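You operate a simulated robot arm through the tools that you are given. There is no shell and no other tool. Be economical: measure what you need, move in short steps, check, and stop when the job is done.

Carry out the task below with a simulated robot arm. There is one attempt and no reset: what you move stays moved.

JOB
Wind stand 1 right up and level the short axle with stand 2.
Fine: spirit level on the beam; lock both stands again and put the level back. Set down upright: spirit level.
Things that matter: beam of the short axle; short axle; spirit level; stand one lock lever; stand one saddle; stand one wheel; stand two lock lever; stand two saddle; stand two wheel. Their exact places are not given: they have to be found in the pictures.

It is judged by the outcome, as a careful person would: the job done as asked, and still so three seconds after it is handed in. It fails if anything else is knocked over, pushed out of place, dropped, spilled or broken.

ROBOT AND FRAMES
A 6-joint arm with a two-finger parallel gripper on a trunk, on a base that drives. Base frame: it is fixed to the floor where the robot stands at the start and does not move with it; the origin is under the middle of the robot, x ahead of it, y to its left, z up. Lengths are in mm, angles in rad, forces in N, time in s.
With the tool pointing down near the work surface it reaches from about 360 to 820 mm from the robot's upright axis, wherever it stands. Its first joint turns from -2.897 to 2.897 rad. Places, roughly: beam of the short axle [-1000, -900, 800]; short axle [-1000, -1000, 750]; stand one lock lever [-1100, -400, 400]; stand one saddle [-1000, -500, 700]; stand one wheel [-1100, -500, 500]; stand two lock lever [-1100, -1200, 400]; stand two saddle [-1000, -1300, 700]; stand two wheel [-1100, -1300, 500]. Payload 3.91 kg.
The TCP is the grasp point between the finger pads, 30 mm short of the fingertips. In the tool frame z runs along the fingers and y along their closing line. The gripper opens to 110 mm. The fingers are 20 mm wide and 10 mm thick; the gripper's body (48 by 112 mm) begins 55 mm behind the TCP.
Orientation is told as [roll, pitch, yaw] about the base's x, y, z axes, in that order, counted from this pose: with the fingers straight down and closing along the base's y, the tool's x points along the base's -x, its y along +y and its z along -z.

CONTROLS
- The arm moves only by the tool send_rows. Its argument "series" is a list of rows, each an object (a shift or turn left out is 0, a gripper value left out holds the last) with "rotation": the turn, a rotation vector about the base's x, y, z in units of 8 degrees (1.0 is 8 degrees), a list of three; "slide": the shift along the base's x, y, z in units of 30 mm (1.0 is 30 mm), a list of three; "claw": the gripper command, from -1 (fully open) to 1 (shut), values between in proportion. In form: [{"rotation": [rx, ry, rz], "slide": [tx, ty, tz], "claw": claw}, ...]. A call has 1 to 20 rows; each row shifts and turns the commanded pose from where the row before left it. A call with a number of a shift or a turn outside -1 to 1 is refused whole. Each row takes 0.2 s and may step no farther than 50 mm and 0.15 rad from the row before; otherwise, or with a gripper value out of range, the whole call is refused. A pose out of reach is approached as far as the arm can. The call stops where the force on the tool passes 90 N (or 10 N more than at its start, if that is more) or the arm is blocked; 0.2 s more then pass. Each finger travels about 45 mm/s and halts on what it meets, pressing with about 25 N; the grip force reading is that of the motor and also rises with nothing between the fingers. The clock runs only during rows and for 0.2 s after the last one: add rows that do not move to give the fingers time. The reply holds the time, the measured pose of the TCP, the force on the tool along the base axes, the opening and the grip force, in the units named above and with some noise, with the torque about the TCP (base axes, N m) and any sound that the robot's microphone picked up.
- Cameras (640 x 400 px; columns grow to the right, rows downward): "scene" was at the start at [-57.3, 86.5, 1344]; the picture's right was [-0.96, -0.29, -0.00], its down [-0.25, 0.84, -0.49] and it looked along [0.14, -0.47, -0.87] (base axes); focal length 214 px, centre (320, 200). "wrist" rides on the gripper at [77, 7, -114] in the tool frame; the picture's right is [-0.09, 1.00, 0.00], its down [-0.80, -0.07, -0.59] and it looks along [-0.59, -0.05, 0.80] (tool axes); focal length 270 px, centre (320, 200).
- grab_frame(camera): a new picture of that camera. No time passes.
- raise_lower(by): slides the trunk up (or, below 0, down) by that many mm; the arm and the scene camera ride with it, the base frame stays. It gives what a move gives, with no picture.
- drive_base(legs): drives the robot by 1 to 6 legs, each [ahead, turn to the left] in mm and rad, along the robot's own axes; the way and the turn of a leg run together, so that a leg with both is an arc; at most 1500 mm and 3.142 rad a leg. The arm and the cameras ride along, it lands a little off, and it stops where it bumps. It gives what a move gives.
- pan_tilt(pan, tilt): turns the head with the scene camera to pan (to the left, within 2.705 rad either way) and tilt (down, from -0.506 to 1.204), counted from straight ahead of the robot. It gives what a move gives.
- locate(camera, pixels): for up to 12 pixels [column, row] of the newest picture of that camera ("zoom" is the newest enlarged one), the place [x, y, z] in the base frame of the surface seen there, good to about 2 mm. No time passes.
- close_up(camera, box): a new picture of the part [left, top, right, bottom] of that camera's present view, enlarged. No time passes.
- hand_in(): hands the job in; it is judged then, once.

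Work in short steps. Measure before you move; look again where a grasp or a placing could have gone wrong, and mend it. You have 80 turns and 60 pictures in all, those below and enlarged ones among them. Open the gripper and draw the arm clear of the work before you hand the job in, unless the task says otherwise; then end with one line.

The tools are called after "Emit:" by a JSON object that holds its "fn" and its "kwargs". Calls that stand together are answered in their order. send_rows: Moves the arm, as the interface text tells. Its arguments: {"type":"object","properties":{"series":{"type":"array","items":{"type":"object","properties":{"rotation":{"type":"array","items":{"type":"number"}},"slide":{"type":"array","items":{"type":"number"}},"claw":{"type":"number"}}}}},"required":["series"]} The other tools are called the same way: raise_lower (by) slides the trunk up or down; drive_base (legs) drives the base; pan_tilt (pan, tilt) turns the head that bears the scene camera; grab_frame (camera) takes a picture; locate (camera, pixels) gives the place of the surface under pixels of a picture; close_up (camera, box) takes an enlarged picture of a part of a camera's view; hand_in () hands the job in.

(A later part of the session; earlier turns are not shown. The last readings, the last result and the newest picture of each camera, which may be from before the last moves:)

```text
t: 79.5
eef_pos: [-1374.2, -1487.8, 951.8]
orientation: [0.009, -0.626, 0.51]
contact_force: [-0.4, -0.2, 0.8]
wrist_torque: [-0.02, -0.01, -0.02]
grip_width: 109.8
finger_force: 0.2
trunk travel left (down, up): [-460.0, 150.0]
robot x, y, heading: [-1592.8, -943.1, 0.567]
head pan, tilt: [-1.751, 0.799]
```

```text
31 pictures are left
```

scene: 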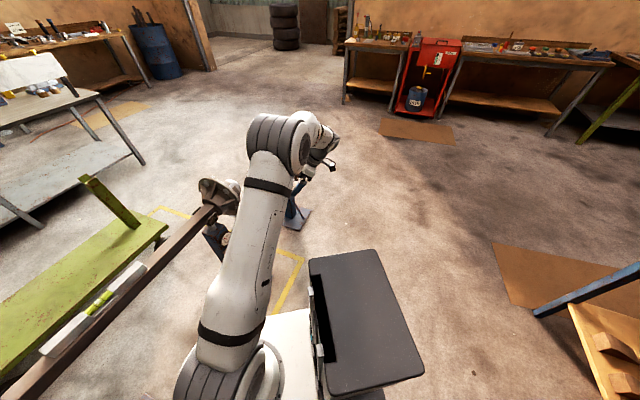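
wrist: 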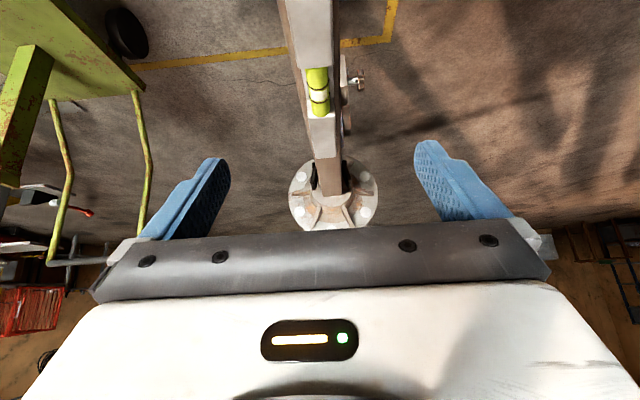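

The turn was blocked. I measure what is close: bench at lower right, beam at left, and the robot's base.

Emit:
{"fn": "locate", "kwargs": {"camera": "scene", "pixels": [[600, 320], [570, 300], [590, 290], [100, 340], [180, 240], [290, 320], [220, 240], [235, 190], [380, 300], [330, 390], [245, 225], [190, 345]]}}

Emit:
{"fn": "close_up", "kwargs": {"camera": "scene", "box": [150, 150, 350, 310]}}

```text
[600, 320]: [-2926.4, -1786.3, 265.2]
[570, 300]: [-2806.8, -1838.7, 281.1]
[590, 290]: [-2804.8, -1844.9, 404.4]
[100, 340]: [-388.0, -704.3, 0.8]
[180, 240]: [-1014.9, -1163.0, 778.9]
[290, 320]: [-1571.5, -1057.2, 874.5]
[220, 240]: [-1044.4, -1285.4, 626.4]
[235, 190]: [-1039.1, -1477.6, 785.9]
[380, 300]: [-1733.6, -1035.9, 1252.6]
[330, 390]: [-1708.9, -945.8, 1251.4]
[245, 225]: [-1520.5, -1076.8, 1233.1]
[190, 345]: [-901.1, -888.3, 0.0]
```

```text
2.50 times, centred on (250, 230) of scene
```

zoom: 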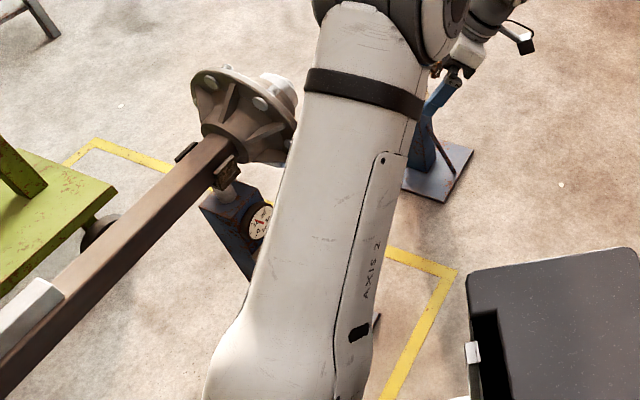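

Cause unclear; I look steeply down at the robot's front and right side.

Emit:
{"fn": "pan_tilt", "kwargs": {"pan": -0.5, "tilt": 1.15}}

Emit:
{"fn": "grab_frame", "kwargs": {"camera": "scene"}}

Emit:
{"fn": "pan_tilt", "kwargs": {"pan": 1.9, "tilt": 1.1}}

Emit:
{"fn": "grab_frame", "kwargs": {"camera": "scene"}}

```text
t: 80.9
eef_pos: [-1373.5, -1488.2, 951.8]
orientation: [0.009, -0.627, 0.509]
contact_force: [0.3, 0.3, 0.5]
wrist_torque: [-0.02, 0.01, -0.03]
grip_width: 109.7
finger_force: 0.1
trunk travel left (down, up): [-460.0, 150.0]
robot x, y, heading: [-1587.0, -944.0, 0.572]
head pan, tilt: [-0.499, 1.15]
```

```text
29 pictures are left
```

scene: 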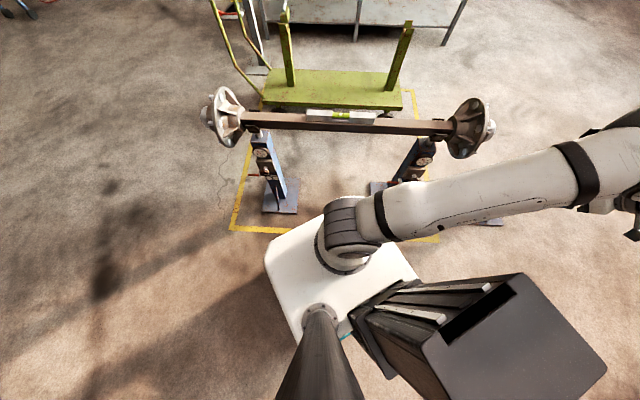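

```text
t: 83.1
eef_pos: [-1375.8, -1488.0, 952.2]
orientation: [0.009, -0.627, 0.508]
contact_force: [-0.8, -0.7, 0.7]
wrist_torque: [-0.04, 0.02, -0.02]
grip_width: 110.1
finger_force: 0.0
trunk travel left (down, up): [-460.0, 150.0]
robot x, y, heading: [-1587.7, -942.5, 0.571]
head pan, tilt: [1.901, 1.1]
```

```text
28 pictures are left
```

scene: 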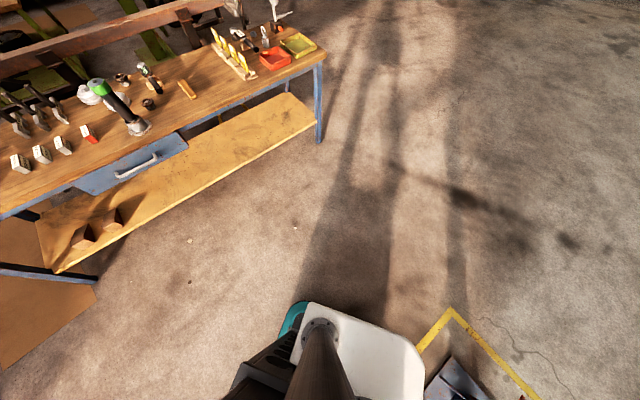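

Emit:
{"fn": "locate", "kwargs": {"camera": "scene", "pixels": [[418, 355], [422, 395], [315, 305], [335, 312], [300, 310], [452, 358], [430, 385], [470, 370], [452, 308], [290, 330]]}}

```text
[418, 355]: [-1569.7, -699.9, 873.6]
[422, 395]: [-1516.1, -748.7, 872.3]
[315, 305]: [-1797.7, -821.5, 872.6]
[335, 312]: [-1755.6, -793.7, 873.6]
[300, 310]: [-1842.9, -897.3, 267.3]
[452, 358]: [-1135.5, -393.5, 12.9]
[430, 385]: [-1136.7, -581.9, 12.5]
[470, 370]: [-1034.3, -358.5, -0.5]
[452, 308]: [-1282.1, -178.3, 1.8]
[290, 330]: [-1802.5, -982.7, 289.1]
```

Nothing is visibly touching at the base. I back off straight at the present heading (free floor behind) and then turn left back to heading π/2.

Emit:
{"fn": "drive_base", "kwargs": {"legs": [[-250, 0], [0, 1.0]]}}

Emit:
{"fn": "pan_tilt", "kwargs": {"pan": -1.6, "tilt": 0.8}}

Emit:
{"fn": "grab_frame", "kwargs": {"camera": "scene"}}

```text
t: 87.4
eef_pos: [-1231.5, -1217.4, 950.7]
orientation: [0.007, -0.628, 1.471]
contact_force: [-0.3, 0.0, 0.0]
wrist_torque: [-0.02, 0.01, 0.0]
grip_width: 109.9
finger_force: 0.0
trunk travel left (down, up): [-460.0, 150.0]
robot x, y, heading: [-1834.8, -1078.4, 1.529]
head pan, tilt: [1.901, 1.1]
stopped in leg 2: the robot was blocked; the commanded pose is now the measured one
```

```text
t: 90.3
eef_pos: [-1232.1, -1219.5, 950.8]
orientation: [0.009, -0.627, 1.472]
contact_force: [-0.7, -0.1, 1.1]
wrist_torque: [0.0, -0.02, -0.02]
grip_width: 109.9
finger_force: 0.1
trunk travel left (down, up): [-460.0, 150.0]
robot x, y, heading: [-1832.7, -1080.1, 1.526]
head pan, tilt: [-1.6, 0.799]
```

```text
27 pictures are left
```

scene: 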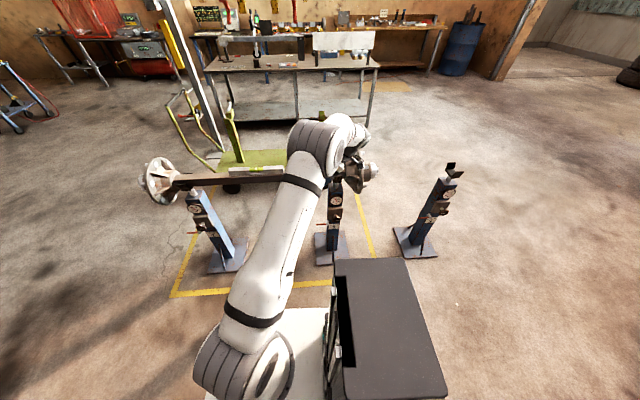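

Robot is now at (-1833,-1080). Likely just arm-inertia; stands look undisturbed. I drive ahead along the axle to face stand 1 and zoom on its knob and lever.

Emit:
{"fn": "drive_base", "kwargs": {"legs": [[0, 0.04], [450, 0]]}}

Emit:
{"fn": "pan_tilt", "kwargs": {"pan": -1.35, "tilt": 0.85}}

Emit:
{"fn": "grab_frame", "kwargs": {"camera": "scene"}}

```text
t: 93.5
eef_pos: [-1225.9, -742.2, 952.1]
orientation: [0.009, -0.627, 1.509]
contact_force: [0.0, 0.9, -0.1]
wrist_torque: [-0.04, 0.04, -0.01]
grip_width: 110.3
finger_force: 0.0
trunk travel left (down, up): [-460.0, 150.0]
robot x, y, heading: [-1830.1, -631.9, 1.571]
head pan, tilt: [-1.6, 0.799]
```

```text
t: 94.2
eef_pos: [-1224.4, -742.2, 951.3]
orientation: [0.01, -0.627, 1.511]
contact_force: [-0.5, 0.7, 0.1]
wrist_torque: [-0.01, 0.02, -0.01]
grip_width: 110.1
finger_force: 0.1
trunk travel left (down, up): [-460.0, 150.0]
robot x, y, heading: [-1829.4, -627.9, 1.567]
head pan, tilt: [-1.349, 0.85]
```

```text
26 pictures are left
```

scene: 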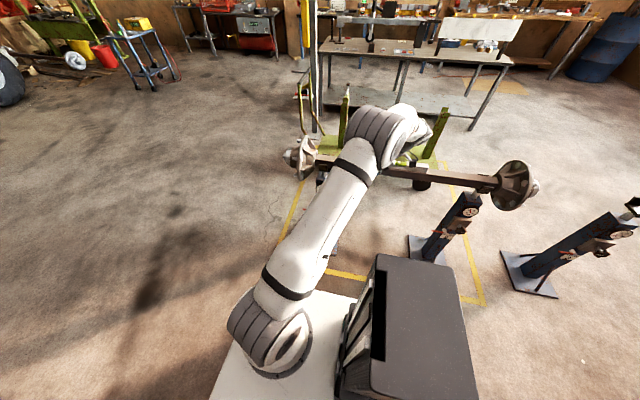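

Stand 1 is hidden by the arm, but stand 2 (same build) is seen at (455,225); I zoom on it.

Emit:
{"fn": "close_up", "kwargs": {"camera": "scene", "box": [415, 180, 495, 270]}}

Emit:
{"fn": "locate", "kwargs": {"camera": "zoom", "pixels": [[205, 225], [250, 235], [170, 215], [130, 225], [215, 215]]}}

```text
4.44 times, centred on (455, 225) of scene
```

zoom: 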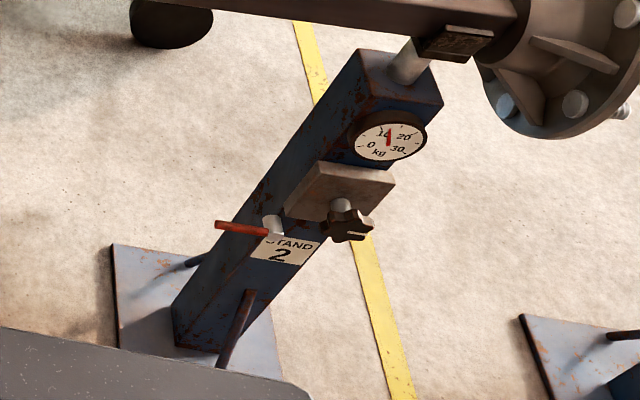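

```text
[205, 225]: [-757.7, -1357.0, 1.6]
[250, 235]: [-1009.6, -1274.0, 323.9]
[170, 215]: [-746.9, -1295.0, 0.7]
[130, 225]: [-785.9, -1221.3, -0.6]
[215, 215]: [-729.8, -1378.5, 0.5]
```

Emit:
{"fn": "locate", "kwargs": {"camera": "zoom", "pixels": [[240, 229], [225, 226], [258, 231], [272, 225], [218, 224], [348, 224], [335, 225], [362, 230], [340, 205], [325, 190], [350, 240], [345, 215]]}}

```text
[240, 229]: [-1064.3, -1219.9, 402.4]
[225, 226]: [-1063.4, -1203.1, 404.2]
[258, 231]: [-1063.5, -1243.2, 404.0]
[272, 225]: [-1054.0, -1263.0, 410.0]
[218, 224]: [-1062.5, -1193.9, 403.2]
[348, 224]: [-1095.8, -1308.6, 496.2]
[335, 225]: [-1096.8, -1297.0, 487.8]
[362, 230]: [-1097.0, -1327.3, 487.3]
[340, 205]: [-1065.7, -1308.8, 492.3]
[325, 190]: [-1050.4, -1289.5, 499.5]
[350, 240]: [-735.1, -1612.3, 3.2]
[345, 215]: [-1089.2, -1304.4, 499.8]
```

Levers are horizontal, pointing +y from pivot (≈-1064, -1265, 404) at stand 2; knob centre ≈(-1096,-1308,490). Reorient the tool to point +x (horizontal) while still high, moving toward stand 1.

Emit:
{"fn": "send_rows", "kwargs": {"series": [{"rotation": [0, 0, -0.98], "slide": [-0.3, 0.72, 0]}, {"rotation": [0, 0, -0.98], "slide": [-0.3, 0.72, 0]}, {"rotation": [0, 0, -0.98], "slide": [-0.3, 0.72, 0]}, {"rotation": [0, 0, -0.98], "slide": [-0.3, 0.72, 0]}, {"rotation": [0, 0, -0.98], "slide": [-0.3, 0.72, 0]}, {"rotation": [0, 0, -0.98], "slide": [-0.3, 0.72, 0]}, {"rotation": [0, 0, -0.98], "slide": [0, 0.72, 0]}, {"rotation": [0, 0, -0.98], "slide": [0, 0.72, 0]}, {"rotation": [0, 0, -0.98], "slide": [0, 0.72, 0]}, {"rotation": [0, 0, -0.98], "slide": [0, 0.72, 0]}, {"rotation": [0, 0, -0.98], "slide": [0, 0.72, 0]}]}}

Emit:
{"fn": "send_rows", "kwargs": {"series": [{"rotation": [0, -0.966, 0]}, {"rotation": [0, -0.966, 0]}, {"rotation": [0, -0.966, 0]}, {"rotation": [0, -0.966, 0]}, {"rotation": [0, -0.966, 0]}, {"rotation": [0, -0.966, 0]}, {"rotation": [0, -0.966, 0]}]}}

Emit:
{"fn": "grab_frame", "kwargs": {"camera": "scene"}}

```text
t: 96.6
eef_pos: [-1280.8, -504.1, 951.3]
orientation: [0.008, -0.626, 0.004]
contact_force: [-0.6, 0.1, 0.8]
wrist_torque: [-0.05, 0.02, -0.02]
grip_width: 109.9
finger_force: 0.1
trunk travel left (down, up): [-460.0, 150.0]
robot x, y, heading: [-1831.5, -630.4, 1.569]
head pan, tilt: [-1.349, 0.85]
```

```text
t: 98.2
eef_pos: [-1281.5, -515.9, 947.4]
orientation: [-0.086, -1.404, 0.042]
contact_force: [0.2, 0.2, 0.4]
wrist_torque: [-0.04, 0.03, 0.0]
grip_width: 110.0
finger_force: 0.1
out of reach, approached as far as the arm can: row 1, 2
trunk travel left (down, up): [-460.0, 150.0]
robot x, y, heading: [-1829.8, -632.2, 1.567]
head pan, tilt: [-1.349, 0.85]
```

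```text
24 pictures are left
```

scene: 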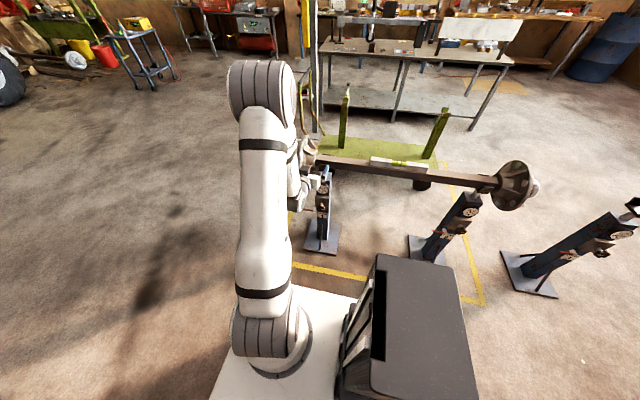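

Stand 1 is now visible; zoom on it and check the elbow's place before lowering.

Emit:
{"fn": "close_up", "kwargs": {"camera": "scene", "box": [285, 160, 365, 240]}}

Emit:
{"fn": "locate", "kwargs": {"camera": "scene", "pixels": [[260, 80], [285, 100], [260, 180], [305, 170], [303, 195], [270, 65]]}}

```text
5.00 times, centred on (325, 200) of scene
```

zoom: 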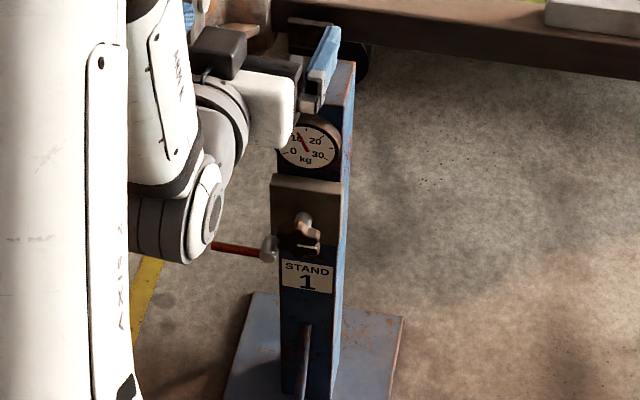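

```text
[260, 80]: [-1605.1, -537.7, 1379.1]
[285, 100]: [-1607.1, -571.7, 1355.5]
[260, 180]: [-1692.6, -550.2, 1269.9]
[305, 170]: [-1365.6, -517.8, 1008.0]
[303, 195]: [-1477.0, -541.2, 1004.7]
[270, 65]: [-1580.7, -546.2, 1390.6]
```

Emit:
{"fn": "locate", "kwargs": {"camera": "zoom", "pixels": [[303, 238], [300, 220], [290, 240], [316, 238], [268, 250], [262, 252], [240, 249], [225, 247], [215, 245], [280, 200], [300, 275], [325, 290]]}}

Emit:
{"fn": "raise_lower", "kwargs": {"by": -440}}

```text
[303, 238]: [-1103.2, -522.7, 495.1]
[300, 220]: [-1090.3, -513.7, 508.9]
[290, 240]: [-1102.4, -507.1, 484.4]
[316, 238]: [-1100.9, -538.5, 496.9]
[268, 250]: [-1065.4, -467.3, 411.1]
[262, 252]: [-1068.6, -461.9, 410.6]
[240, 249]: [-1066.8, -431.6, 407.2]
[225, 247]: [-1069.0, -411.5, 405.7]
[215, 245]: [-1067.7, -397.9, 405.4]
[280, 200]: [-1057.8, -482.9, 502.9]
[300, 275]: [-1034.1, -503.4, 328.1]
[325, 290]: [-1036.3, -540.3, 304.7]
```

```text
refused: -440 is not a number from -400 to 400
```

Lower the trunk 400, square up the tool to +x, then view with the wrist camera.

Emit:
{"fn": "raise_lower", "kwargs": {"by": -400}}

Emit:
{"fn": "send_rows", "kwargs": {"series": [{"rotation": [0.05, -0.6, 0.16], "slide": [0.3, 0, -0.3]}, {"rotation": [0.05, -0.6, 0.16], "slide": [0.3, 0, -0.3]}, {"slide": [0.3, 0, 0]}]}}

Emit:
{"fn": "grab_frame", "kwargs": {"camera": "wrist"}}

```text
t: 102.1
eef_pos: [-1282.1, -515.3, 549.2]
orientation: [-0.088, -1.403, 0.045]
contact_force: [0.2, 0.7, 0.3]
wrist_torque: [-0.05, -0.01, 0.0]
grip_width: 110.1
finger_force: 0.0
trunk travel left (down, up): [-60.0, 550.0]
robot x, y, heading: [-1830.4, -631.6, 1.568]
head pan, tilt: [-1.349, 0.85]
```

```text
t: 102.9
eef_pos: [-1254.7, -515.5, 530.4]
orientation: [1.861, -1.571, -1.86]
contact_force: [0.2, 0.1, 0.9]
wrist_torque: [0.0, 0.0, -0.02]
grip_width: 110.0
finger_force: 0.0
trunk travel left (down, up): [-60.0, 550.0]
robot x, y, heading: [-1830.9, -627.8, 1.567]
head pan, tilt: [-1.349, 0.85]
```

```text
22 pictures are left
```

wrist: 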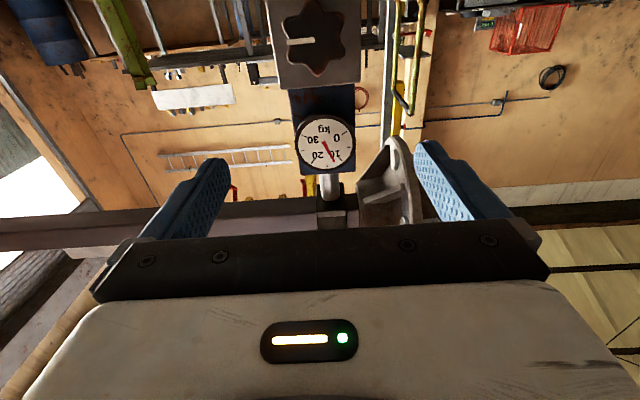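

Tool is square to +x. Knob (6 lobes, white mark) is at (313,37). Measure it.

Emit:
{"fn": "locate", "kwargs": {"camera": "wrist", "pixels": [[313, 37], [278, 40], [345, 35], [300, 5], [318, 72], [330, 8], [300, 42], [300, 75], [320, 200]]}}

```text
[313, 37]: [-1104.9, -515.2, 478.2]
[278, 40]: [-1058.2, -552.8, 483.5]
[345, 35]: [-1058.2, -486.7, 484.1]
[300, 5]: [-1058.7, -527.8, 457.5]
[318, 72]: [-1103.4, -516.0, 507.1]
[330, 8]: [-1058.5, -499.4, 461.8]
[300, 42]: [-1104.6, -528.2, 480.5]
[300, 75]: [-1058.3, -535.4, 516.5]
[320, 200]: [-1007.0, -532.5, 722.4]
```

Knob centre ≈(-1104,-516,480), radius ≈30. First the lock lever (pivot (-1065,-465,410), tip y≈-395): bring closed fingers above its tip.

Emit:
{"fn": "send_rows", "kwargs": {"series": [{"slide": [0, 0.88, -0.67], "claw": 1}, {"slide": [0, 0.88, -0.67], "claw": 1}, {"slide": [0, 0.88, -0.67], "claw": 1}, {"slide": [0, 0.88, -0.67], "claw": 1}, {"claw": 1}, {"claw": 1}, {"slide": [0.9, 0, 0]}, {"slide": [0.9, 0, 0]}, {"slide": [0.9, 0, 0]}, {"slide": [0.9, 0, 0]}, {"slide": [0.9, 0, 0]}, {"slide": [0.9, 0, 0]}, {"slide": [0, 0, 0]}]}}

Emit:
{"fn": "grab_frame", "kwargs": {"camera": "wrist"}}

```text
t: 105.7
eef_pos: [-1093.3, -409.7, 449.1]
orientation: [1.39, -1.568, -1.39]
contact_force: [-0.1, 1.0, -1.0]
wrist_torque: [-0.02, 0.01, -0.01]
grip_width: 0.0
finger_force: 25.1
trunk travel left (down, up): [-60.0, 550.0]
robot x, y, heading: [-1829.7, -627.2, 1.565]
head pan, tilt: [-1.349, 0.85]
```

```text
21 pictures are left
```

wrist: 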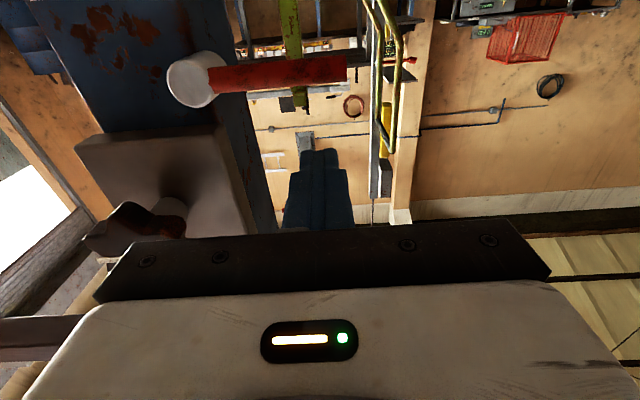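

Fingers are above the lever tip. Push down slowly and read the force.

Emit:
{"fn": "send_rows", "kwargs": {"series": [{"slide": [0, 0, -0.5]}, {"slide": [0, 0, -0.3]}, {"slide": [0, 0, -0.3]}, {"slide": [0, 0, -0.3]}, {"slide": [0, 0, 0]}]}}

```text
t: 106.9
eef_pos: [-1093.1, -410.7, 408.6]
orientation: [1.585, -1.569, -1.583]
contact_force: [-0.3, -0.3, 0.5]
wrist_torque: [-0.01, -0.01, -0.03]
grip_width: 0.1
finger_force: 24.7
trunk travel left (down, up): [-60.0, 550.0]
robot x, y, heading: [-1832.1, -629.8, 1.566]
head pan, tilt: [-1.349, 0.85]
```

Emit:
{"fn": "grab_frame", "kwargs": {"camera": "wrist"}}

```text
20 pictures are left
```

wrist: 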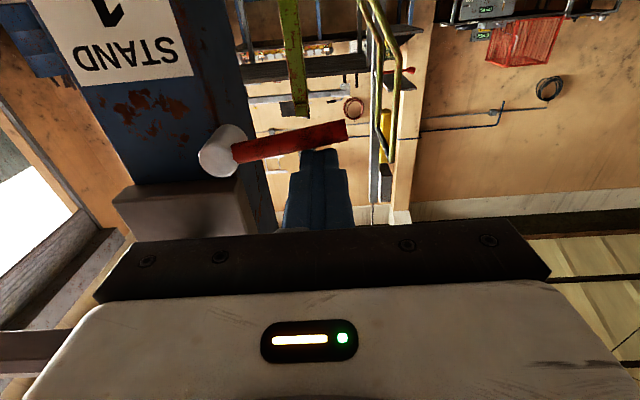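

It turns downward easily. Follow its arc to 90°.

Emit:
{"fn": "send_rows", "kwargs": {"series": [{"slide": [0, -0.1, -0.39]}, {"slide": [0, -0.15, -0.43]}, {"slide": [0, -0.26, -0.37]}, {"slide": [0, -0.35, -0.3]}, {"slide": [0, -0.41, -0.19]}, {"slide": [0, 0, 0]}]}}

Emit:
{"fn": "grab_frame", "kwargs": {"camera": "wrist"}}

```text
t: 108.3
eef_pos: [-1092.5, -445.6, 360.2]
orientation: [2.707, -1.569, -2.699]
contact_force: [-0.1, 22.8, 9.2]
wrist_torque: [0.13, -0.21, 0.66]
grip_width: 0.2
finger_force: 25.2
trunk travel left (down, up): [-60.0, 550.0]
robot x, y, heading: [-1828.3, -634.2, 1.562]
head pan, tilt: [-1.349, 0.85]
```

```text
19 pictures are left
```

wrist: 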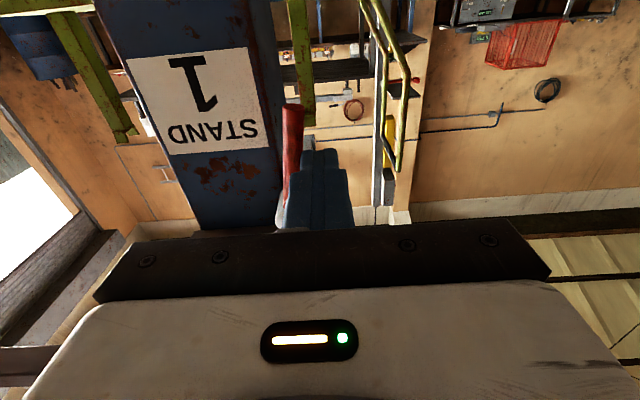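

The lever is vertical and at its stop (23 N). Back out and go to the knob with open fingers.

Emit:
{"fn": "send_rows", "kwargs": {"series": [{"slide": [0, 0.5, 0]}, {"slide": [-1, 0, 0]}, {"slide": [-1, 0, 0]}, {"slide": [-1, 0, 0], "claw": -1}, {"slide": [0, -0.57, 0.8], "claw": -1}, {"slide": [0, -0.57, 0.8]}, {"slide": [0, -0.57, 0.8]}, {"slide": [0, -0.57, 0.8]}, {"slide": [0, -0.57, 0.8]}, {"slide": [0, 0, 0]}]}}

Emit:
{"fn": "grab_frame", "kwargs": {"camera": "wrist"}}

Emit:
{"fn": "locate", "kwargs": {"camera": "wrist", "pixels": [[320, 120], [313, 100], [313, 85], [300, 105], [330, 105], [290, 100], [340, 100]]}}

```text
t: 110.5
eef_pos: [-1184.1, -518.5, 478.3]
orientation: [1.261, -1.569, -1.261]
contact_force: [-0.2, -0.7, 0.0]
wrist_torque: [0.0, 0.06, -0.01]
grip_width: 109.8
finger_force: 0.0
trunk travel left (down, up): [-60.0, 550.0]
robot x, y, heading: [-1831.2, -629.8, 1.564]
head pan, tilt: [-1.349, 0.85]
```

```text
18 pictures are left
```

wrist: 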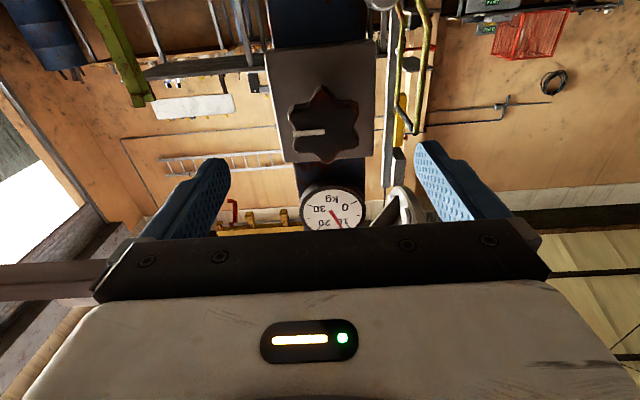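

```text
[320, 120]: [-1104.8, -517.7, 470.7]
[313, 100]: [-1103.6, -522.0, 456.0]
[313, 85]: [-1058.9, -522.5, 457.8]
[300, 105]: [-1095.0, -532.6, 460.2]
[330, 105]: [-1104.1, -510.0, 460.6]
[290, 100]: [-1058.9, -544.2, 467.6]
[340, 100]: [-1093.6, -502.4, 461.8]
```

Knob valleys face ±y, good for the fingers; centre ≈(-516, 477). Advance to x≈-1098 and close.

Emit:
{"fn": "send_rows", "kwargs": {"series": [{"slide": [0.9, 0.08, -0.04]}, {"slide": [0.9, 0, 0]}, {"slide": [0.9, 0, 0]}, {"slide": [0.15, 0, 0]}, {"claw": 1}, {"claw": 1}, {"claw": 1}, {"claw": 1}, {"claw": 1}, {"claw": 1}]}}

Emit:
{"fn": "send_rows", "kwargs": {"series": [{"rotation": [1, 0, 0]}, {"rotation": [1, 0, 0]}, {"rotation": [1, 0, 0]}, {"rotation": [1, 0, 0]}]}}

```text
t: 112.7
eef_pos: [-1096.3, -515.7, 475.7]
orientation: [1.474, -1.571, -1.472]
contact_force: [4.1, 9.1, 0.2]
wrist_torque: [-0.08, 0.13, 0.69]
grip_width: 56.4
finger_force: 45.5
trunk travel left (down, up): [-60.0, 550.0]
robot x, y, heading: [-1828.0, -631.9, 1.567]
head pan, tilt: [-1.349, 0.85]
```

```text
t: 113.7
eef_pos: [-1097.1, -512.6, 476.6]
orientation: [1.575, -1.011, -1.569]
contact_force: [19.8, 32.9, 3.1]
wrist_torque: [-0.12, 1.15, 0.19]
grip_width: 56.1
finger_force: 44.9
trunk travel left (down, up): [-60.0, 550.0]
robot x, y, heading: [-1829.5, -628.9, 1.564]
head pan, tilt: [-1.349, 0.85]
```

Knob turns (torque small), side force 33 N in +y: recentre by +3 mm in y and go on turning clockwise, then check height.

Emit:
{"fn": "send_rows", "kwargs": {"series": [{"slide": [0.05, 0.1, 0]}, {"rotation": [1, 0, 0]}, {"rotation": [1, 0, 0]}, {"rotation": [1, 0, 0]}, {"rotation": [1, 0, 0]}, {"rotation": [1, 0, 0]}, {"rotation": [1, 0, 0]}, {"rotation": [1, 0, 0]}, {"rotation": [1, 0, 0]}]}}

Emit:
{"fn": "close_up", "kwargs": {"camera": "scene", "box": [250, 140, 450, 265]}}

```text
t: 115.7
eef_pos: [-1095.8, -511.3, 479.9]
orientation: [1.58, 0.11, -1.569]
contact_force: [-19.4, 25.1, 24.5]
wrist_torque: [-0.09, -0.12, -0.09]
grip_width: 56.3
finger_force: 44.6
trunk travel left (down, up): [-60.0, 550.0]
robot x, y, heading: [-1827.7, -630.3, 1.564]
head pan, tilt: [-1.349, 0.85]
```

```text
3.20 times, centred on (350, 202) of scene
```

zoom: 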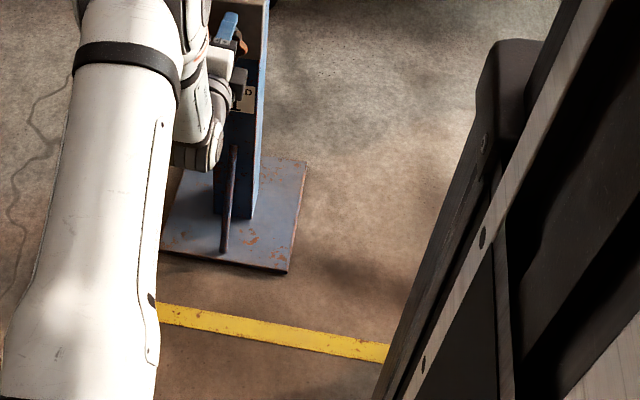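

The head camera rides low now; re-aim to see the beam.

Emit:
{"fn": "pan_tilt", "kwargs": {"pan": -1.7, "tilt": 0.4}}

Emit:
{"fn": "grab_frame", "kwargs": {"camera": "scene"}}

```text
t: 116.6
eef_pos: [-1096.1, -513.8, 479.7]
orientation: [1.579, 0.105, -1.569]
contact_force: [-6.0, 18.8, 31.0]
wrist_torque: [-0.18, 0.16, 0.86]
grip_width: 56.2
finger_force: 45.3
trunk travel left (down, up): [-60.0, 550.0]
robot x, y, heading: [-1828.2, -631.0, 1.569]
head pan, tilt: [-1.7, 0.4]
```

```text
16 pictures are left
```

scene: 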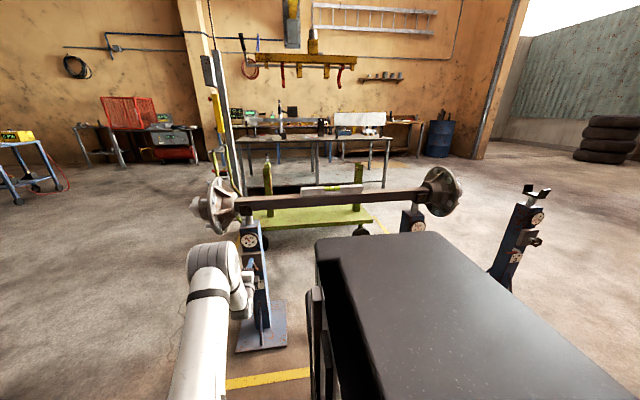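

Both beam ends and the level are visible. Measure the beam's top along its length.

Emit:
{"fn": "locate", "kwargs": {"camera": "scene", "pixels": [[240, 199], [250, 198], [285, 195], [395, 190], [415, 189], [250, 200], [265, 199], [405, 191], [418, 191], [248, 205], [412, 196], [332, 188]]}}

```text
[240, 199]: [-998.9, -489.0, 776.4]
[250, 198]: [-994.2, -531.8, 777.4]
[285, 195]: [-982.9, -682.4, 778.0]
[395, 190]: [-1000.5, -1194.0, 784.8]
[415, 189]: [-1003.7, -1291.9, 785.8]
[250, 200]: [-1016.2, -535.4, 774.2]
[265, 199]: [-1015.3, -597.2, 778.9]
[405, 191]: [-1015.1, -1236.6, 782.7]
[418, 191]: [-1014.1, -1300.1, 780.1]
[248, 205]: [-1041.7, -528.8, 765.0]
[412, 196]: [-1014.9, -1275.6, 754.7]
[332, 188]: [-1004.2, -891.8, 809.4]
```

Stand 1 went down 8 mm in 96° — so counter-clockwise raises (~30 mm/turn). Recentre and wind counter-clockwise.

Emit:
{"fn": "send_rows", "kwargs": {"series": [{"slide": [0, 0.05, 0.08]}, {"rotation": [-1, 0, 0]}, {"rotation": [-1, 0, 0]}, {"rotation": [-1, 0, 0]}, {"rotation": [-1, 0, 0]}, {"rotation": [-1, 0, 0]}, {"rotation": [-1, 0, 0]}, {"rotation": [-1, 0, 0]}, {"rotation": [-1, 0, 0]}, {"rotation": [-1, 0, 0]}, {"rotation": [-1, 0, 0]}, {"rotation": [-1, 0, 0]}, {"rotation": [-1, 0, 0]}]}}

Emit:
{"fn": "send_rows", "kwargs": {"series": [{"rotation": [-1, 0, 0]}, {"rotation": [-1, 0, 0]}, {"rotation": [-1, 0, 0]}, {"rotation": [-1, 0, 0]}, {"rotation": [-1, 0, 0]}, {"rotation": [-1, 0, 0]}, {"rotation": [-1, 0, 0]}, {"rotation": [-1, 0, 0]}, {"rotation": [-1, 0, 0]}, {"rotation": [-1, 0, 0]}, {"rotation": [-1, 0, 0]}, {"rotation": [-1, 0, 0]}]}}

```text
t: 119.4
eef_pos: [-1096.3, -515.2, 478.2]
orientation: [0.649, -1.567, -0.653]
contact_force: [-5.7, -34.8, -1.7]
wrist_torque: [0.04, -1.16, 0.37]
grip_width: 56.2
finger_force: 45.3
trunk travel left (down, up): [-60.0, 550.0]
robot x, y, heading: [-1827.0, -628.1, 1.561]
head pan, tilt: [-1.7, 0.4]
```

```text
t: 122.0
eef_pos: [-1095.3, -511.2, 479.2]
orientation: [-1.57, 0.105, 1.571]
contact_force: [14.4, -7.8, 1.7]
wrist_torque: [0.0, -0.5, 0.75]
grip_width: 54.4
finger_force: 45.3
trunk travel left (down, up): [-60.0, 550.0]
robot x, y, heading: [-1829.9, -628.7, 1.565]
head pan, tilt: [-1.7, 0.4]
```

Turning well (-96° past start). Continue counter-clockwise as far as the wrist goes.

Emit:
{"fn": "send_rows", "kwargs": {"series": [{"rotation": [-1, 0, 0]}, {"rotation": [-1, 0, 0]}, {"rotation": [-1, 0, 0]}, {"rotation": [-1, 0, 0]}, {"rotation": [-1, 0, 0]}, {"rotation": [-1, 0, 0]}, {"rotation": [-1, 0, 0]}, {"rotation": [-1, 0, 0]}]}}

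Emit:
{"fn": "grab_frame", "kwargs": {"camera": "scene"}}

Emit:
{"fn": "locate", "kwargs": {"camera": "scene", "pixels": [[240, 198], [250, 196], [250, 193], [285, 193], [285, 191], [395, 190], [415, 189], [332, 186]]}}

```text
t: 123.8
eef_pos: [-1096.2, -513.3, 476.6]
orientation: [-1.554, 1.222, 1.582]
contact_force: [16.4, -25.3, -14.4]
wrist_torque: [0.11, -1.17, 0.46]
grip_width: 54.5
finger_force: 45.2
trunk travel left (down, up): [-60.0, 550.0]
robot x, y, heading: [-1827.7, -627.4, 1.561]
head pan, tilt: [-1.7, 0.4]
```

```text
15 pictures are left
```

scene: 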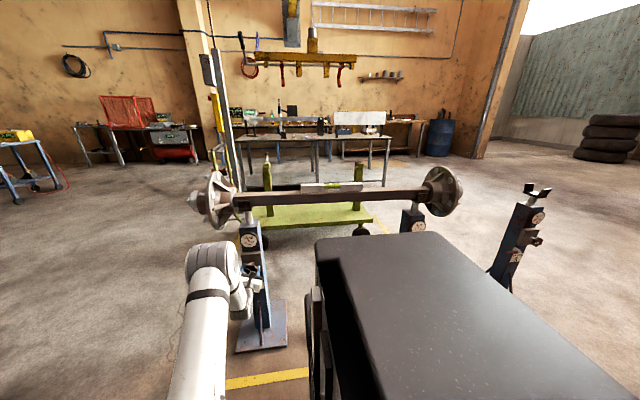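

```text
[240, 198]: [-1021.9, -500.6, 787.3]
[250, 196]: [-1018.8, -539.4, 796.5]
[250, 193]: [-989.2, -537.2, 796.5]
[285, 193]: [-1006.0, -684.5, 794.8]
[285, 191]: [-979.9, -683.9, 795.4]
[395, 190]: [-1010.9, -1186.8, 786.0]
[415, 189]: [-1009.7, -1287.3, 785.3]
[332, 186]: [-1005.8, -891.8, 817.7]
```

Stand 1 rose to 796.5. Release the knob, back off 45 mm and unwind the wrist 300°.

Emit:
{"fn": "send_rows", "kwargs": {"series": [{"claw": -1}, {"claw": -1}, {"claw": -1}, {"claw": -1}, {"slide": [-0.8, 0, 0]}, {"slide": [-0.8, 0, 0]}, {"rotation": [1, 0, 0]}, {"rotation": [1, 0, 0]}, {"rotation": [1, 0, 0]}, {"rotation": [1, 0, 0]}, {"rotation": [1, 0, 0]}, {"rotation": [1, 0, 0]}, {"rotation": [1, 0, 0]}, {"rotation": [1, 0, 0]}, {"rotation": [1, 0, 0]}, {"rotation": [1, 0, 0]}, {"rotation": [1, 0, 0]}, {"rotation": [1, 0, 0]}, {"rotation": [1, 0, 0]}, {"rotation": [1, 0, 0]}]}}

Emit:
{"fn": "send_rows", "kwargs": {"series": [{"rotation": [1, 0, 0]}, {"rotation": [1, 0, 0]}, {"rotation": [1, 0, 0]}, {"rotation": [1, 0, 0]}, {"rotation": [1, 0, 0]}, {"rotation": [1, 0, 0]}, {"rotation": [1, 0, 0]}, {"rotation": [1, 0, 0]}, {"rotation": [1, 0, 0]}, {"rotation": [1, 0, 0]}, {"rotation": [1, 0, 0]}, {"rotation": [1, 0, 0]}, {"rotation": [1, 0, 0]}, {"rotation": [1, 0, 0]}, {"rotation": [1, 0, 0]}, {"rotation": [1, 0, 0]}]}}

Emit:
{"fn": "grab_frame", "kwargs": {"camera": "scene"}}

Emit:
{"fn": "locate", "kwargs": {"camera": "scene", "pixels": [[240, 197], [250, 196], [250, 193], [285, 193], [285, 191], [415, 189]]}}

```text
t: 128.0
eef_pos: [-1143.7, -512.3, 479.6]
orientation: [-1.569, -0.738, 1.571]
contact_force: [-0.6, 0.0, 0.0]
wrist_torque: [-0.04, 0.02, 0.04]
grip_width: 110.1
finger_force: 0.0
trunk travel left (down, up): [-60.0, 550.0]
robot x, y, heading: [-1827.4, -630.4, 1.566]
head pan, tilt: [-1.7, 0.4]
```

```text
t: 131.4
eef_pos: [-1144.3, -513.0, 478.4]
orientation: [1.574, -0.168, -1.57]
contact_force: [0.9, -0.1, -0.2]
wrist_torque: [0.01, 0.01, -0.02]
grip_width: 110.2
finger_force: 0.1
trunk travel left (down, up): [-60.0, 550.0]
robot x, y, heading: [-1831.7, -626.0, 1.567]
head pan, tilt: [-1.7, 0.4]
```

```text
14 pictures are left
```

scene: 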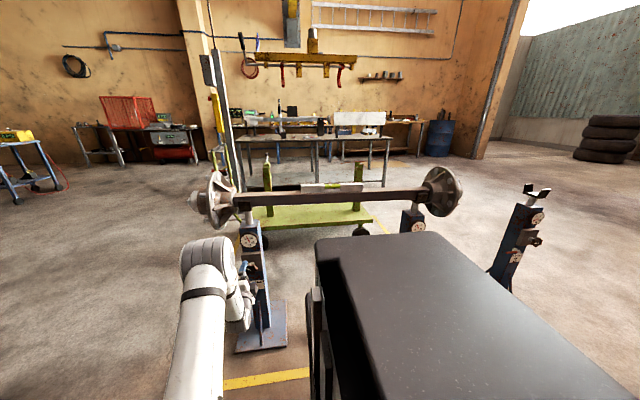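

```text
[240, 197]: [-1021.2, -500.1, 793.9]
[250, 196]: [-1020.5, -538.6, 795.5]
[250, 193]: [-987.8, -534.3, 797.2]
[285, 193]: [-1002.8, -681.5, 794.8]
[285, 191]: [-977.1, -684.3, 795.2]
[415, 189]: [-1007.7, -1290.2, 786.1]
```

It holds by itself. Re-grip (240° = 4 lobes, aligned) and wind another 240°.

Emit:
{"fn": "send_rows", "kwargs": {"series": [{"slide": [0.8, 0, 0]}, {"slide": [0.75, 0, 0]}, {"claw": 1}, {"claw": 1}, {"claw": 1}, {"claw": 1}, {"claw": 1}, {"rotation": [-1, 0, 0]}, {"rotation": [-1, 0, 0]}, {"rotation": [-1, 0, 0]}, {"rotation": [-1, 0, 0]}, {"rotation": [-1, 0, 0]}, {"rotation": [-1, 0, 0]}, {"rotation": [-1, 0, 0]}, {"rotation": [-1, 0, 0]}, {"rotation": [-1, 0, 0]}, {"rotation": [-1, 0, 0]}]}}

Emit:
{"fn": "send_rows", "kwargs": {"series": [{"rotation": [-1, 0, 0]}, {"rotation": [-1, 0, 0]}, {"rotation": [-1, 0, 0]}, {"rotation": [-1, 0, 0]}, {"rotation": [-1, 0, 0]}, {"rotation": [-1, 0, 0]}, {"rotation": [-1, 0, 0]}, {"rotation": [-1, 0, 0]}, {"rotation": [-1, 0, 0]}, {"rotation": [-1, 0, 0]}, {"rotation": [-1, 0, 0]}, {"rotation": [-1, 0, 0]}, {"rotation": [-1, 0, 0]}, {"rotation": [-1, 0, 0]}, {"rotation": [-1, 0, 0]}, {"rotation": [-1, 0, 0]}, {"rotation": [-1, 0, 0]}, {"rotation": [-1, 0, 0]}, {"rotation": [-1, 0, 0]}, {"rotation": [-1, 0, 0]}]}}

Emit:
{"fn": "send_rows", "kwargs": {"series": [{"claw": -1}, {"claw": -1}, {"claw": -1}, {"claw": -1}, {"slide": [-0.8, 0, 0]}, {"slide": [-0.8, 0, 0]}, {"rotation": [1, 0, 0]}, {"rotation": [1, 0, 0]}, {"rotation": [1, 0, 0]}, {"rotation": [1, 0, 0]}, {"rotation": [1, 0, 0]}, {"rotation": [1, 0, 0]}, {"rotation": [1, 0, 0]}, {"rotation": [1, 0, 0]}, {"rotation": [1, 0, 0]}, {"rotation": [1, 0, 0]}, {"rotation": [1, 0, 0]}, {"rotation": [1, 0, 0]}, {"rotation": [1, 0, 0]}, {"rotation": [1, 0, 0]}]}}

Emit:
{"fn": "grab_frame", "kwargs": {"camera": "scene"}}

Emit:
{"fn": "locate", "kwargs": {"camera": "scene", "pixels": [[240, 194], [250, 191], [250, 188], [285, 191], [285, 188], [415, 189], [395, 190]]}}

```text
t: 135.0
eef_pos: [-1096.9, -515.4, 477.7]
orientation: [0.91, -1.566, -0.914]
contact_force: [-2.4, -29.3, -12.2]
wrist_torque: [1.1, -0.17, 0.21]
grip_width: 56.4
finger_force: 44.7
trunk travel left (down, up): [-60.0, 550.0]
robot x, y, heading: [-1826.4, -628.5, 1.569]
head pan, tilt: [-1.7, 0.4]
```

```text
t: 139.2
eef_pos: [-1097.3, -513.8, 475.8]
orientation: [-1.554, 1.219, 1.583]
contact_force: [-3.8, -17.2, -14.6]
wrist_torque: [0.62, -0.27, 0.22]
grip_width: 55.5
finger_force: 45.0
trunk travel left (down, up): [-60.0, 550.0]
robot x, y, heading: [-1826.9, -629.1, 1.57]
head pan, tilt: [-1.7, 0.4]
```

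```text
t: 143.4
eef_pos: [-1146.3, -512.3, 477.9]
orientation: [-1.569, -0.739, 1.57]
contact_force: [0.1, 0.6, -0.2]
wrist_torque: [-0.03, -0.01, -0.03]
grip_width: 110.0
finger_force: 0.1
trunk travel left (down, up): [-60.0, 550.0]
robot x, y, heading: [-1831.0, -630.6, 1.571]
head pan, tilt: [-1.7, 0.4]
```

```text
13 pictures are left
```

scene: 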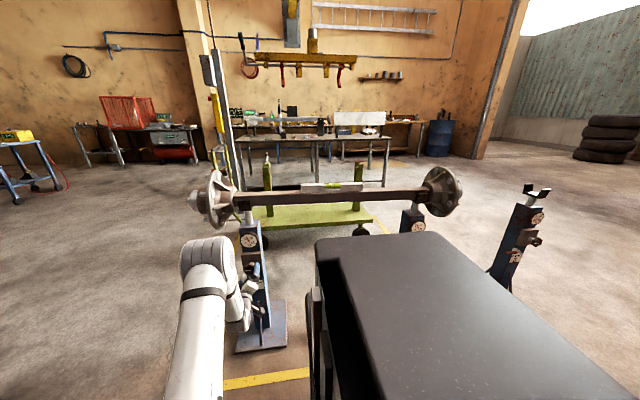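

```text
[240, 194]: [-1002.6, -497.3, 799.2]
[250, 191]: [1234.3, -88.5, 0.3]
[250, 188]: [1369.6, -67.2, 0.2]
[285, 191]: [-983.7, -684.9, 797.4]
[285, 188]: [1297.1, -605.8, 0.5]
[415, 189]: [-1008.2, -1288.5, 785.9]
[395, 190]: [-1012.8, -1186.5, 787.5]
```

Stand 1 now ≈799.5 at the saddle; only +2.5 mm and torque rose to 1.1 N m, so it seems to be at its top stop. I confirm by one more grip and turn.

Emit:
{"fn": "send_rows", "kwargs": {"series": [{"slide": [0.8, 0, 0]}, {"slide": [0.8, 0, 0]}, {"claw": 1}, {"claw": 1}, {"claw": 1}, {"claw": 1}, {"claw": 1}, {"claw": 1}, {"rotation": [-1, 0, 0]}, {"rotation": [-1, 0, 0]}, {"rotation": [-1, 0, 0]}]}}

Emit:
{"fn": "send_rows", "kwargs": {"series": [{"rotation": [-1, 0, 0]}, {"rotation": [-1, 0, 0]}, {"rotation": [-1, 0, 0]}]}}

Emit:
{"fn": "send_rows", "kwargs": {"series": [{"rotation": [-1, 0, 0]}, {"rotation": [-1, 0, 0]}, {"rotation": [-1, 0, 0]}]}}

```text
t: 145.8
eef_pos: [-1098.2, -511.0, 480.4]
orientation: [-1.576, -0.315, 1.573]
contact_force: [-0.6, -13.9, 18.0]
wrist_torque: [0.25, -0.01, 0.14]
grip_width: 54.7
finger_force: 45.3
trunk travel left (down, up): [-60.0, 550.0]
robot x, y, heading: [-1829.9, -627.6, 1.561]
head pan, tilt: [-1.7, 0.4]
```

```text
t: 146.6
eef_pos: [-1097.6, -511.1, 479.9]
orientation: [-1.572, 0.104, 1.572]
contact_force: [3.6, -2.7, 14.7]
wrist_torque: [0.62, -0.19, 0.19]
grip_width: 55.7
finger_force: 44.7
trunk travel left (down, up): [-60.0, 550.0]
robot x, y, heading: [-1829.0, -628.8, 1.563]
head pan, tilt: [-1.7, 0.4]
```

```text
t: 147.4
eef_pos: [-1097.6, -511.6, 477.1]
orientation: [-1.566, 0.525, 1.574]
contact_force: [-0.8, 2.0, 5.5]
wrist_torque: [0.98, -0.34, 0.2]
grip_width: 56.3
finger_force: 44.7
trunk travel left (down, up): [-60.0, 550.0]
robot x, y, heading: [-1833.8, -628.7, 1.566]
head pan, tilt: [-1.7, 0.4]
```

Torque builds to 1 N m with no more rise: stand 1 is at its stop. Release, back out, turn the tool upright and come down to the left of the hanging lever to re-lock stand 1.

Emit:
{"fn": "send_rows", "kwargs": {"series": [{"claw": -1}, {"claw": -1}, {"claw": -1}, {"claw": -1}, {"slide": [-1, 0, 0]}, {"slide": [-1, 0, 0]}, {"slide": [-1, 0, 0]}, {"rotation": [1, 0, 0]}, {"rotation": [1, 0, 0]}, {"rotation": [1, 0, 0]}, {"rotation": [1, 0, 0]}, {"rotation": [1, 0, 0]}, {"rotation": [1, 0, 0]}, {"rotation": [1, 0, 0]}, {"rotation": [1, 0, 0]}, {"rotation": [1, 0, 0]}, {"rotation": [1, 0, 0]}, {"rotation": [1, 0, 0]}, {"rotation": [1, 0, 0]}]}}

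Emit:
{"fn": "send_rows", "kwargs": {"series": [{"rotation": [1, 0, 0], "claw": 1}, {"rotation": [1, 0, 0]}, {"rotation": [1, 0, 0]}, {"slide": [0, 0.11, -0.82]}, {"slide": [0, 0.11, -0.82]}, {"slide": [0, 0.11, -0.82]}, {"slide": [0, 0.11, -0.82]}, {"slide": [0, 0.11, -0.82]}, {"slide": [0, 0, 0]}]}}

```text
t: 151.4
eef_pos: [-1188.1, -512.4, 479.2]
orientation: [-1.569, -1.157, 1.572]
contact_force: [0.0, 0.6, -0.5]
wrist_torque: [-0.01, 0.0, -0.03]
grip_width: 110.1
finger_force: 0.0
trunk travel left (down, up): [-60.0, 550.0]
robot x, y, heading: [-1829.3, -628.9, 1.564]
head pan, tilt: [-1.7, 0.4]
```

```text
t: 153.4
eef_pos: [-1187.6, -496.2, 355.5]
orientation: [1.593, -1.569, -1.59]
contact_force: [0.2, -0.3, -0.2]
wrist_torque: [0.0, 0.02, -0.01]
grip_width: 0.1
finger_force: 24.9
trunk travel left (down, up): [-60.0, 550.0]
robot x, y, heading: [-1828.5, -633.8, 1.565]
head pan, tilt: [-1.7, 0.4]
```

Insert and sweep the lever up along its arc to horizontal.

Emit:
{"fn": "send_rows", "kwargs": {"series": [{"slide": [1, 0, 0]}, {"slide": [1, 0, 0]}, {"slide": [1, 0, 0]}, {"slide": [0.15, 0, 0]}, {"slide": [0, 0.5, 0.08]}, {"slide": [0, 0.45, -0.08]}, {"slide": [0, 0.46, 0.04]}, {"slide": [0, 0.43, 0.15]}, {"slide": [0, 0.37, 0.26]}, {"slide": [0, 0.3, 0.35]}, {"slide": [0, 0.19, 0.41]}, {"slide": [0, 0, 0]}]}}

Emit:
{"fn": "grab_frame", "kwargs": {"camera": "wrist"}}

```text
t: 156.0
eef_pos: [-1095.1, -416.1, 386.4]
orientation: [0.02, -1.558, -0.022]
contact_force: [-5.4, -9.6, -30.2]
wrist_torque: [0.14, 0.85, -0.33]
grip_width: 0.2
finger_force: 25.1
trunk travel left (down, up): [-60.0, 550.0]
robot x, y, heading: [-1831.2, -629.6, 1.566]
head pan, tilt: [-1.7, 0.4]
```

```text
12 pictures are left
```

wrist: 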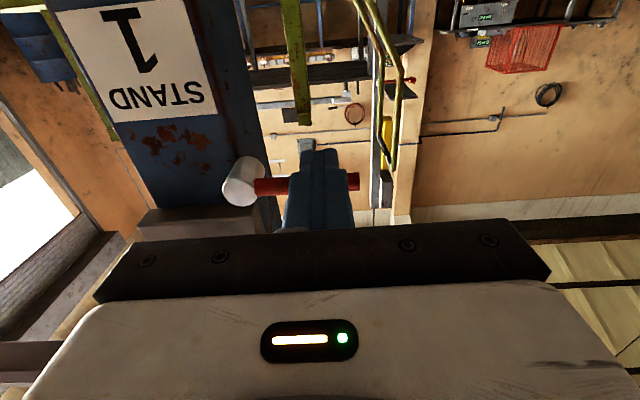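

Lever horizontal again with 30 N at its stop: stand 1 is locked. Back out and drive 800 mm back to stand 2.

Emit:
{"fn": "send_rows", "kwargs": {"series": [{"slide": [0, 0, -0.35]}, {"slide": [-1, 0, 0]}, {"slide": [-1, 0, 0]}, {"slide": [-1, 0, 0]}, {"slide": [-1, 0, 0]}, {"slide": [0, 0.1, 0.9]}, {"slide": [0, 0.1, 0.9]}, {"slide": [0, 0, 0.5]}]}}

Emit:
{"fn": "drive_base", "kwargs": {"legs": [[-800, 0]]}}

Emit:
{"fn": "grab_frame", "kwargs": {"camera": "wrist"}}

Emit:
{"fn": "locate", "kwargs": {"camera": "wrist", "pixels": [[230, 120], [250, 60], [300, 60], [200, 120], [260, 120], [180, 150]]}}

```text
t: 157.8
eef_pos: [-1214.1, -408.3, 451.6]
orientation: [1.438, -1.57, -1.433]
contact_force: [0.4, 0.3, -0.7]
wrist_torque: [0.01, 0.02, -0.01]
grip_width: 0.0
finger_force: 25.5
trunk travel left (down, up): [-60.0, 550.0]
robot x, y, heading: [-1832.6, -629.3, 1.568]
head pan, tilt: [-1.7, 0.4]
```

```text
t: 162.1
eef_pos: [-1217.4, -1213.4, 450.1]
orientation: [1.507, -1.569, -1.506]
contact_force: [-0.7, 0.4, -0.1]
wrist_torque: [-0.01, 0.0, -0.03]
grip_width: 0.1
finger_force: 24.6
trunk travel left (down, up): [-60.0, 550.0]
robot x, y, heading: [-1829.6, -1435.4, 1.565]
head pan, tilt: [-1.7, 0.4]
```

```text
11 pictures are left
```

wrist: 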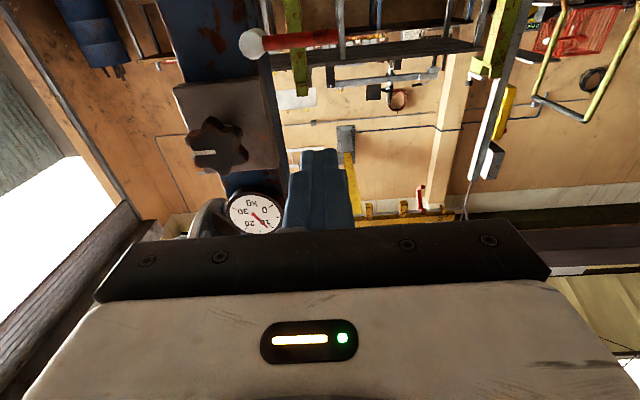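

```text
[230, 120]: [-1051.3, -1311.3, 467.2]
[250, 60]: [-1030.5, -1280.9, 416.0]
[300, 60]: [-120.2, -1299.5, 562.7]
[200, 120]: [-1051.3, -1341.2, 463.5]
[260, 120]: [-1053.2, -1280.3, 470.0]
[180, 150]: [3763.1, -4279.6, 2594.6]
```

Emit:
{"fn": "locate", "kwargs": {"camera": "wrist", "pixels": [[218, 146], [200, 154], [218, 120], [218, 170], [190, 145], [245, 150], [253, 43], [270, 42], [300, 39], [330, 36], [337, 35], [250, 35]]}}

```text
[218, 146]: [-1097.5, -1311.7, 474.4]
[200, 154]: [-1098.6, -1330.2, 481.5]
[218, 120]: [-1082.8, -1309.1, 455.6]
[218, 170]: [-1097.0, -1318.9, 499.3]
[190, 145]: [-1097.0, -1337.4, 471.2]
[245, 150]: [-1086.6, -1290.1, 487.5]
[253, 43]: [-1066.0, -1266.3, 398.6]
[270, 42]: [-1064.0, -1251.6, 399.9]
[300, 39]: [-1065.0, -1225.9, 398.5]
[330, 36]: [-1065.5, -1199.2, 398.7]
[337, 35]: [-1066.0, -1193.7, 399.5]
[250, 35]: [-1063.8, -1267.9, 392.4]
```

Same geometry shifted about -802 in y. Insert above the lever 2 tip and sweep it down as for stand 1.

Emit:
{"fn": "send_rows", "kwargs": {"series": [{"slide": [1, 0, 0]}, {"slide": [1, 0, 0]}, {"slide": [1, 0, 0]}, {"slide": [1, 0, 0]}, {"slide": [0.23, 0, 0]}, {"slide": [0, 0, -0.5]}, {"slide": [0, 0, -0.3]}, {"slide": [0, 0, -0.3]}, {"slide": [0, 0, -0.3]}, {"slide": [0, -0.1, -0.39]}, {"slide": [0, -0.15, -0.43]}, {"slide": [0, -0.26, -0.37]}, {"slide": [0, -0.35, -0.3]}, {"slide": [0, -0.41, -0.19]}, {"slide": [0, 0, 0]}]}}

Emit:
{"fn": "grab_frame", "kwargs": {"camera": "wrist"}}

```text
t: 165.3
eef_pos: [-1091.4, -1246.0, 360.3]
orientation: [2.994, -1.564, -2.981]
contact_force: [-3.0, 36.9, 11.8]
wrist_torque: [0.25, -0.3, 1.11]
grip_width: 0.2
finger_force: 25.3
trunk travel left (down, up): [-60.0, 550.0]
robot x, y, heading: [-1833.4, -1440.1, 1.569]
head pan, tilt: [-1.7, 0.4]
```

```text
10 pictures are left
```

wrist: 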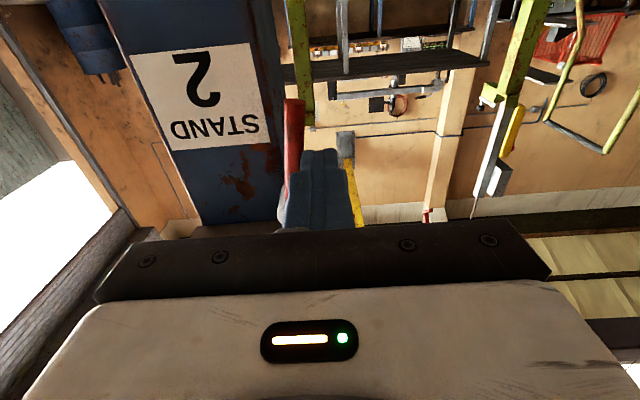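

Stand 2 is unlocked. Go to its knob, pre-rotated +60°, and grip.

Emit:
{"fn": "send_rows", "kwargs": {"series": [{"slide": [0, 0.5, 0]}, {"slide": [-1, 0, 0]}, {"slide": [-1, 0, 0]}, {"slide": [-1, 0, 0], "claw": -1}, {"slide": [0, -0.54, 0.787], "rotation": [1, 0, 0]}, {"slide": [0, -0.54, 0.787], "rotation": [1, 0, 0]}, {"slide": [0, -0.54, 0.787], "rotation": [1, 0, 0]}, {"slide": [0, -0.54, 0.787], "rotation": [1, 0, 0]}, {"slide": [0, -0.54, 0.787], "rotation": [1, 0, 0]}, {"rotation": [1, 0, 0]}, {"rotation": [1, 0, 0]}, {"rotation": [0.5, 0, 0]}, {}]}}

Emit:
{"fn": "send_rows", "kwargs": {"series": [{"slide": [1, 0, 0]}, {"slide": [1, 0, 0]}, {"slide": [1, 0, 0]}, {"claw": 1}, {"claw": 1}, {"claw": 1}, {"claw": 1}, {"claw": 1}, {"claw": 1}]}}

```text
t: 168.1
eef_pos: [-1180.9, -1318.1, 476.4]
orientation: [1.575, -0.522, -1.571]
contact_force: [-0.6, 0.0, -0.8]
wrist_torque: [0.01, -0.02, -0.01]
grip_width: 110.0
finger_force: 0.1
trunk travel left (down, up): [-60.0, 550.0]
robot x, y, heading: [-1831.9, -1438.0, 1.568]
head pan, tilt: [-1.7, 0.4]
```

```text
t: 170.1
eef_pos: [-1090.1, -1316.0, 480.4]
orientation: [1.584, -0.522, -1.571]
contact_force: [11.3, 21.4, 25.6]
wrist_torque: [0.0, 0.52, 0.69]
grip_width: 56.2
finger_force: 45.5
trunk travel left (down, up): [-60.0, 550.0]
robot x, y, heading: [-1832.5, -1437.0, 1.564]
head pan, tilt: [-1.7, 0.4]
```

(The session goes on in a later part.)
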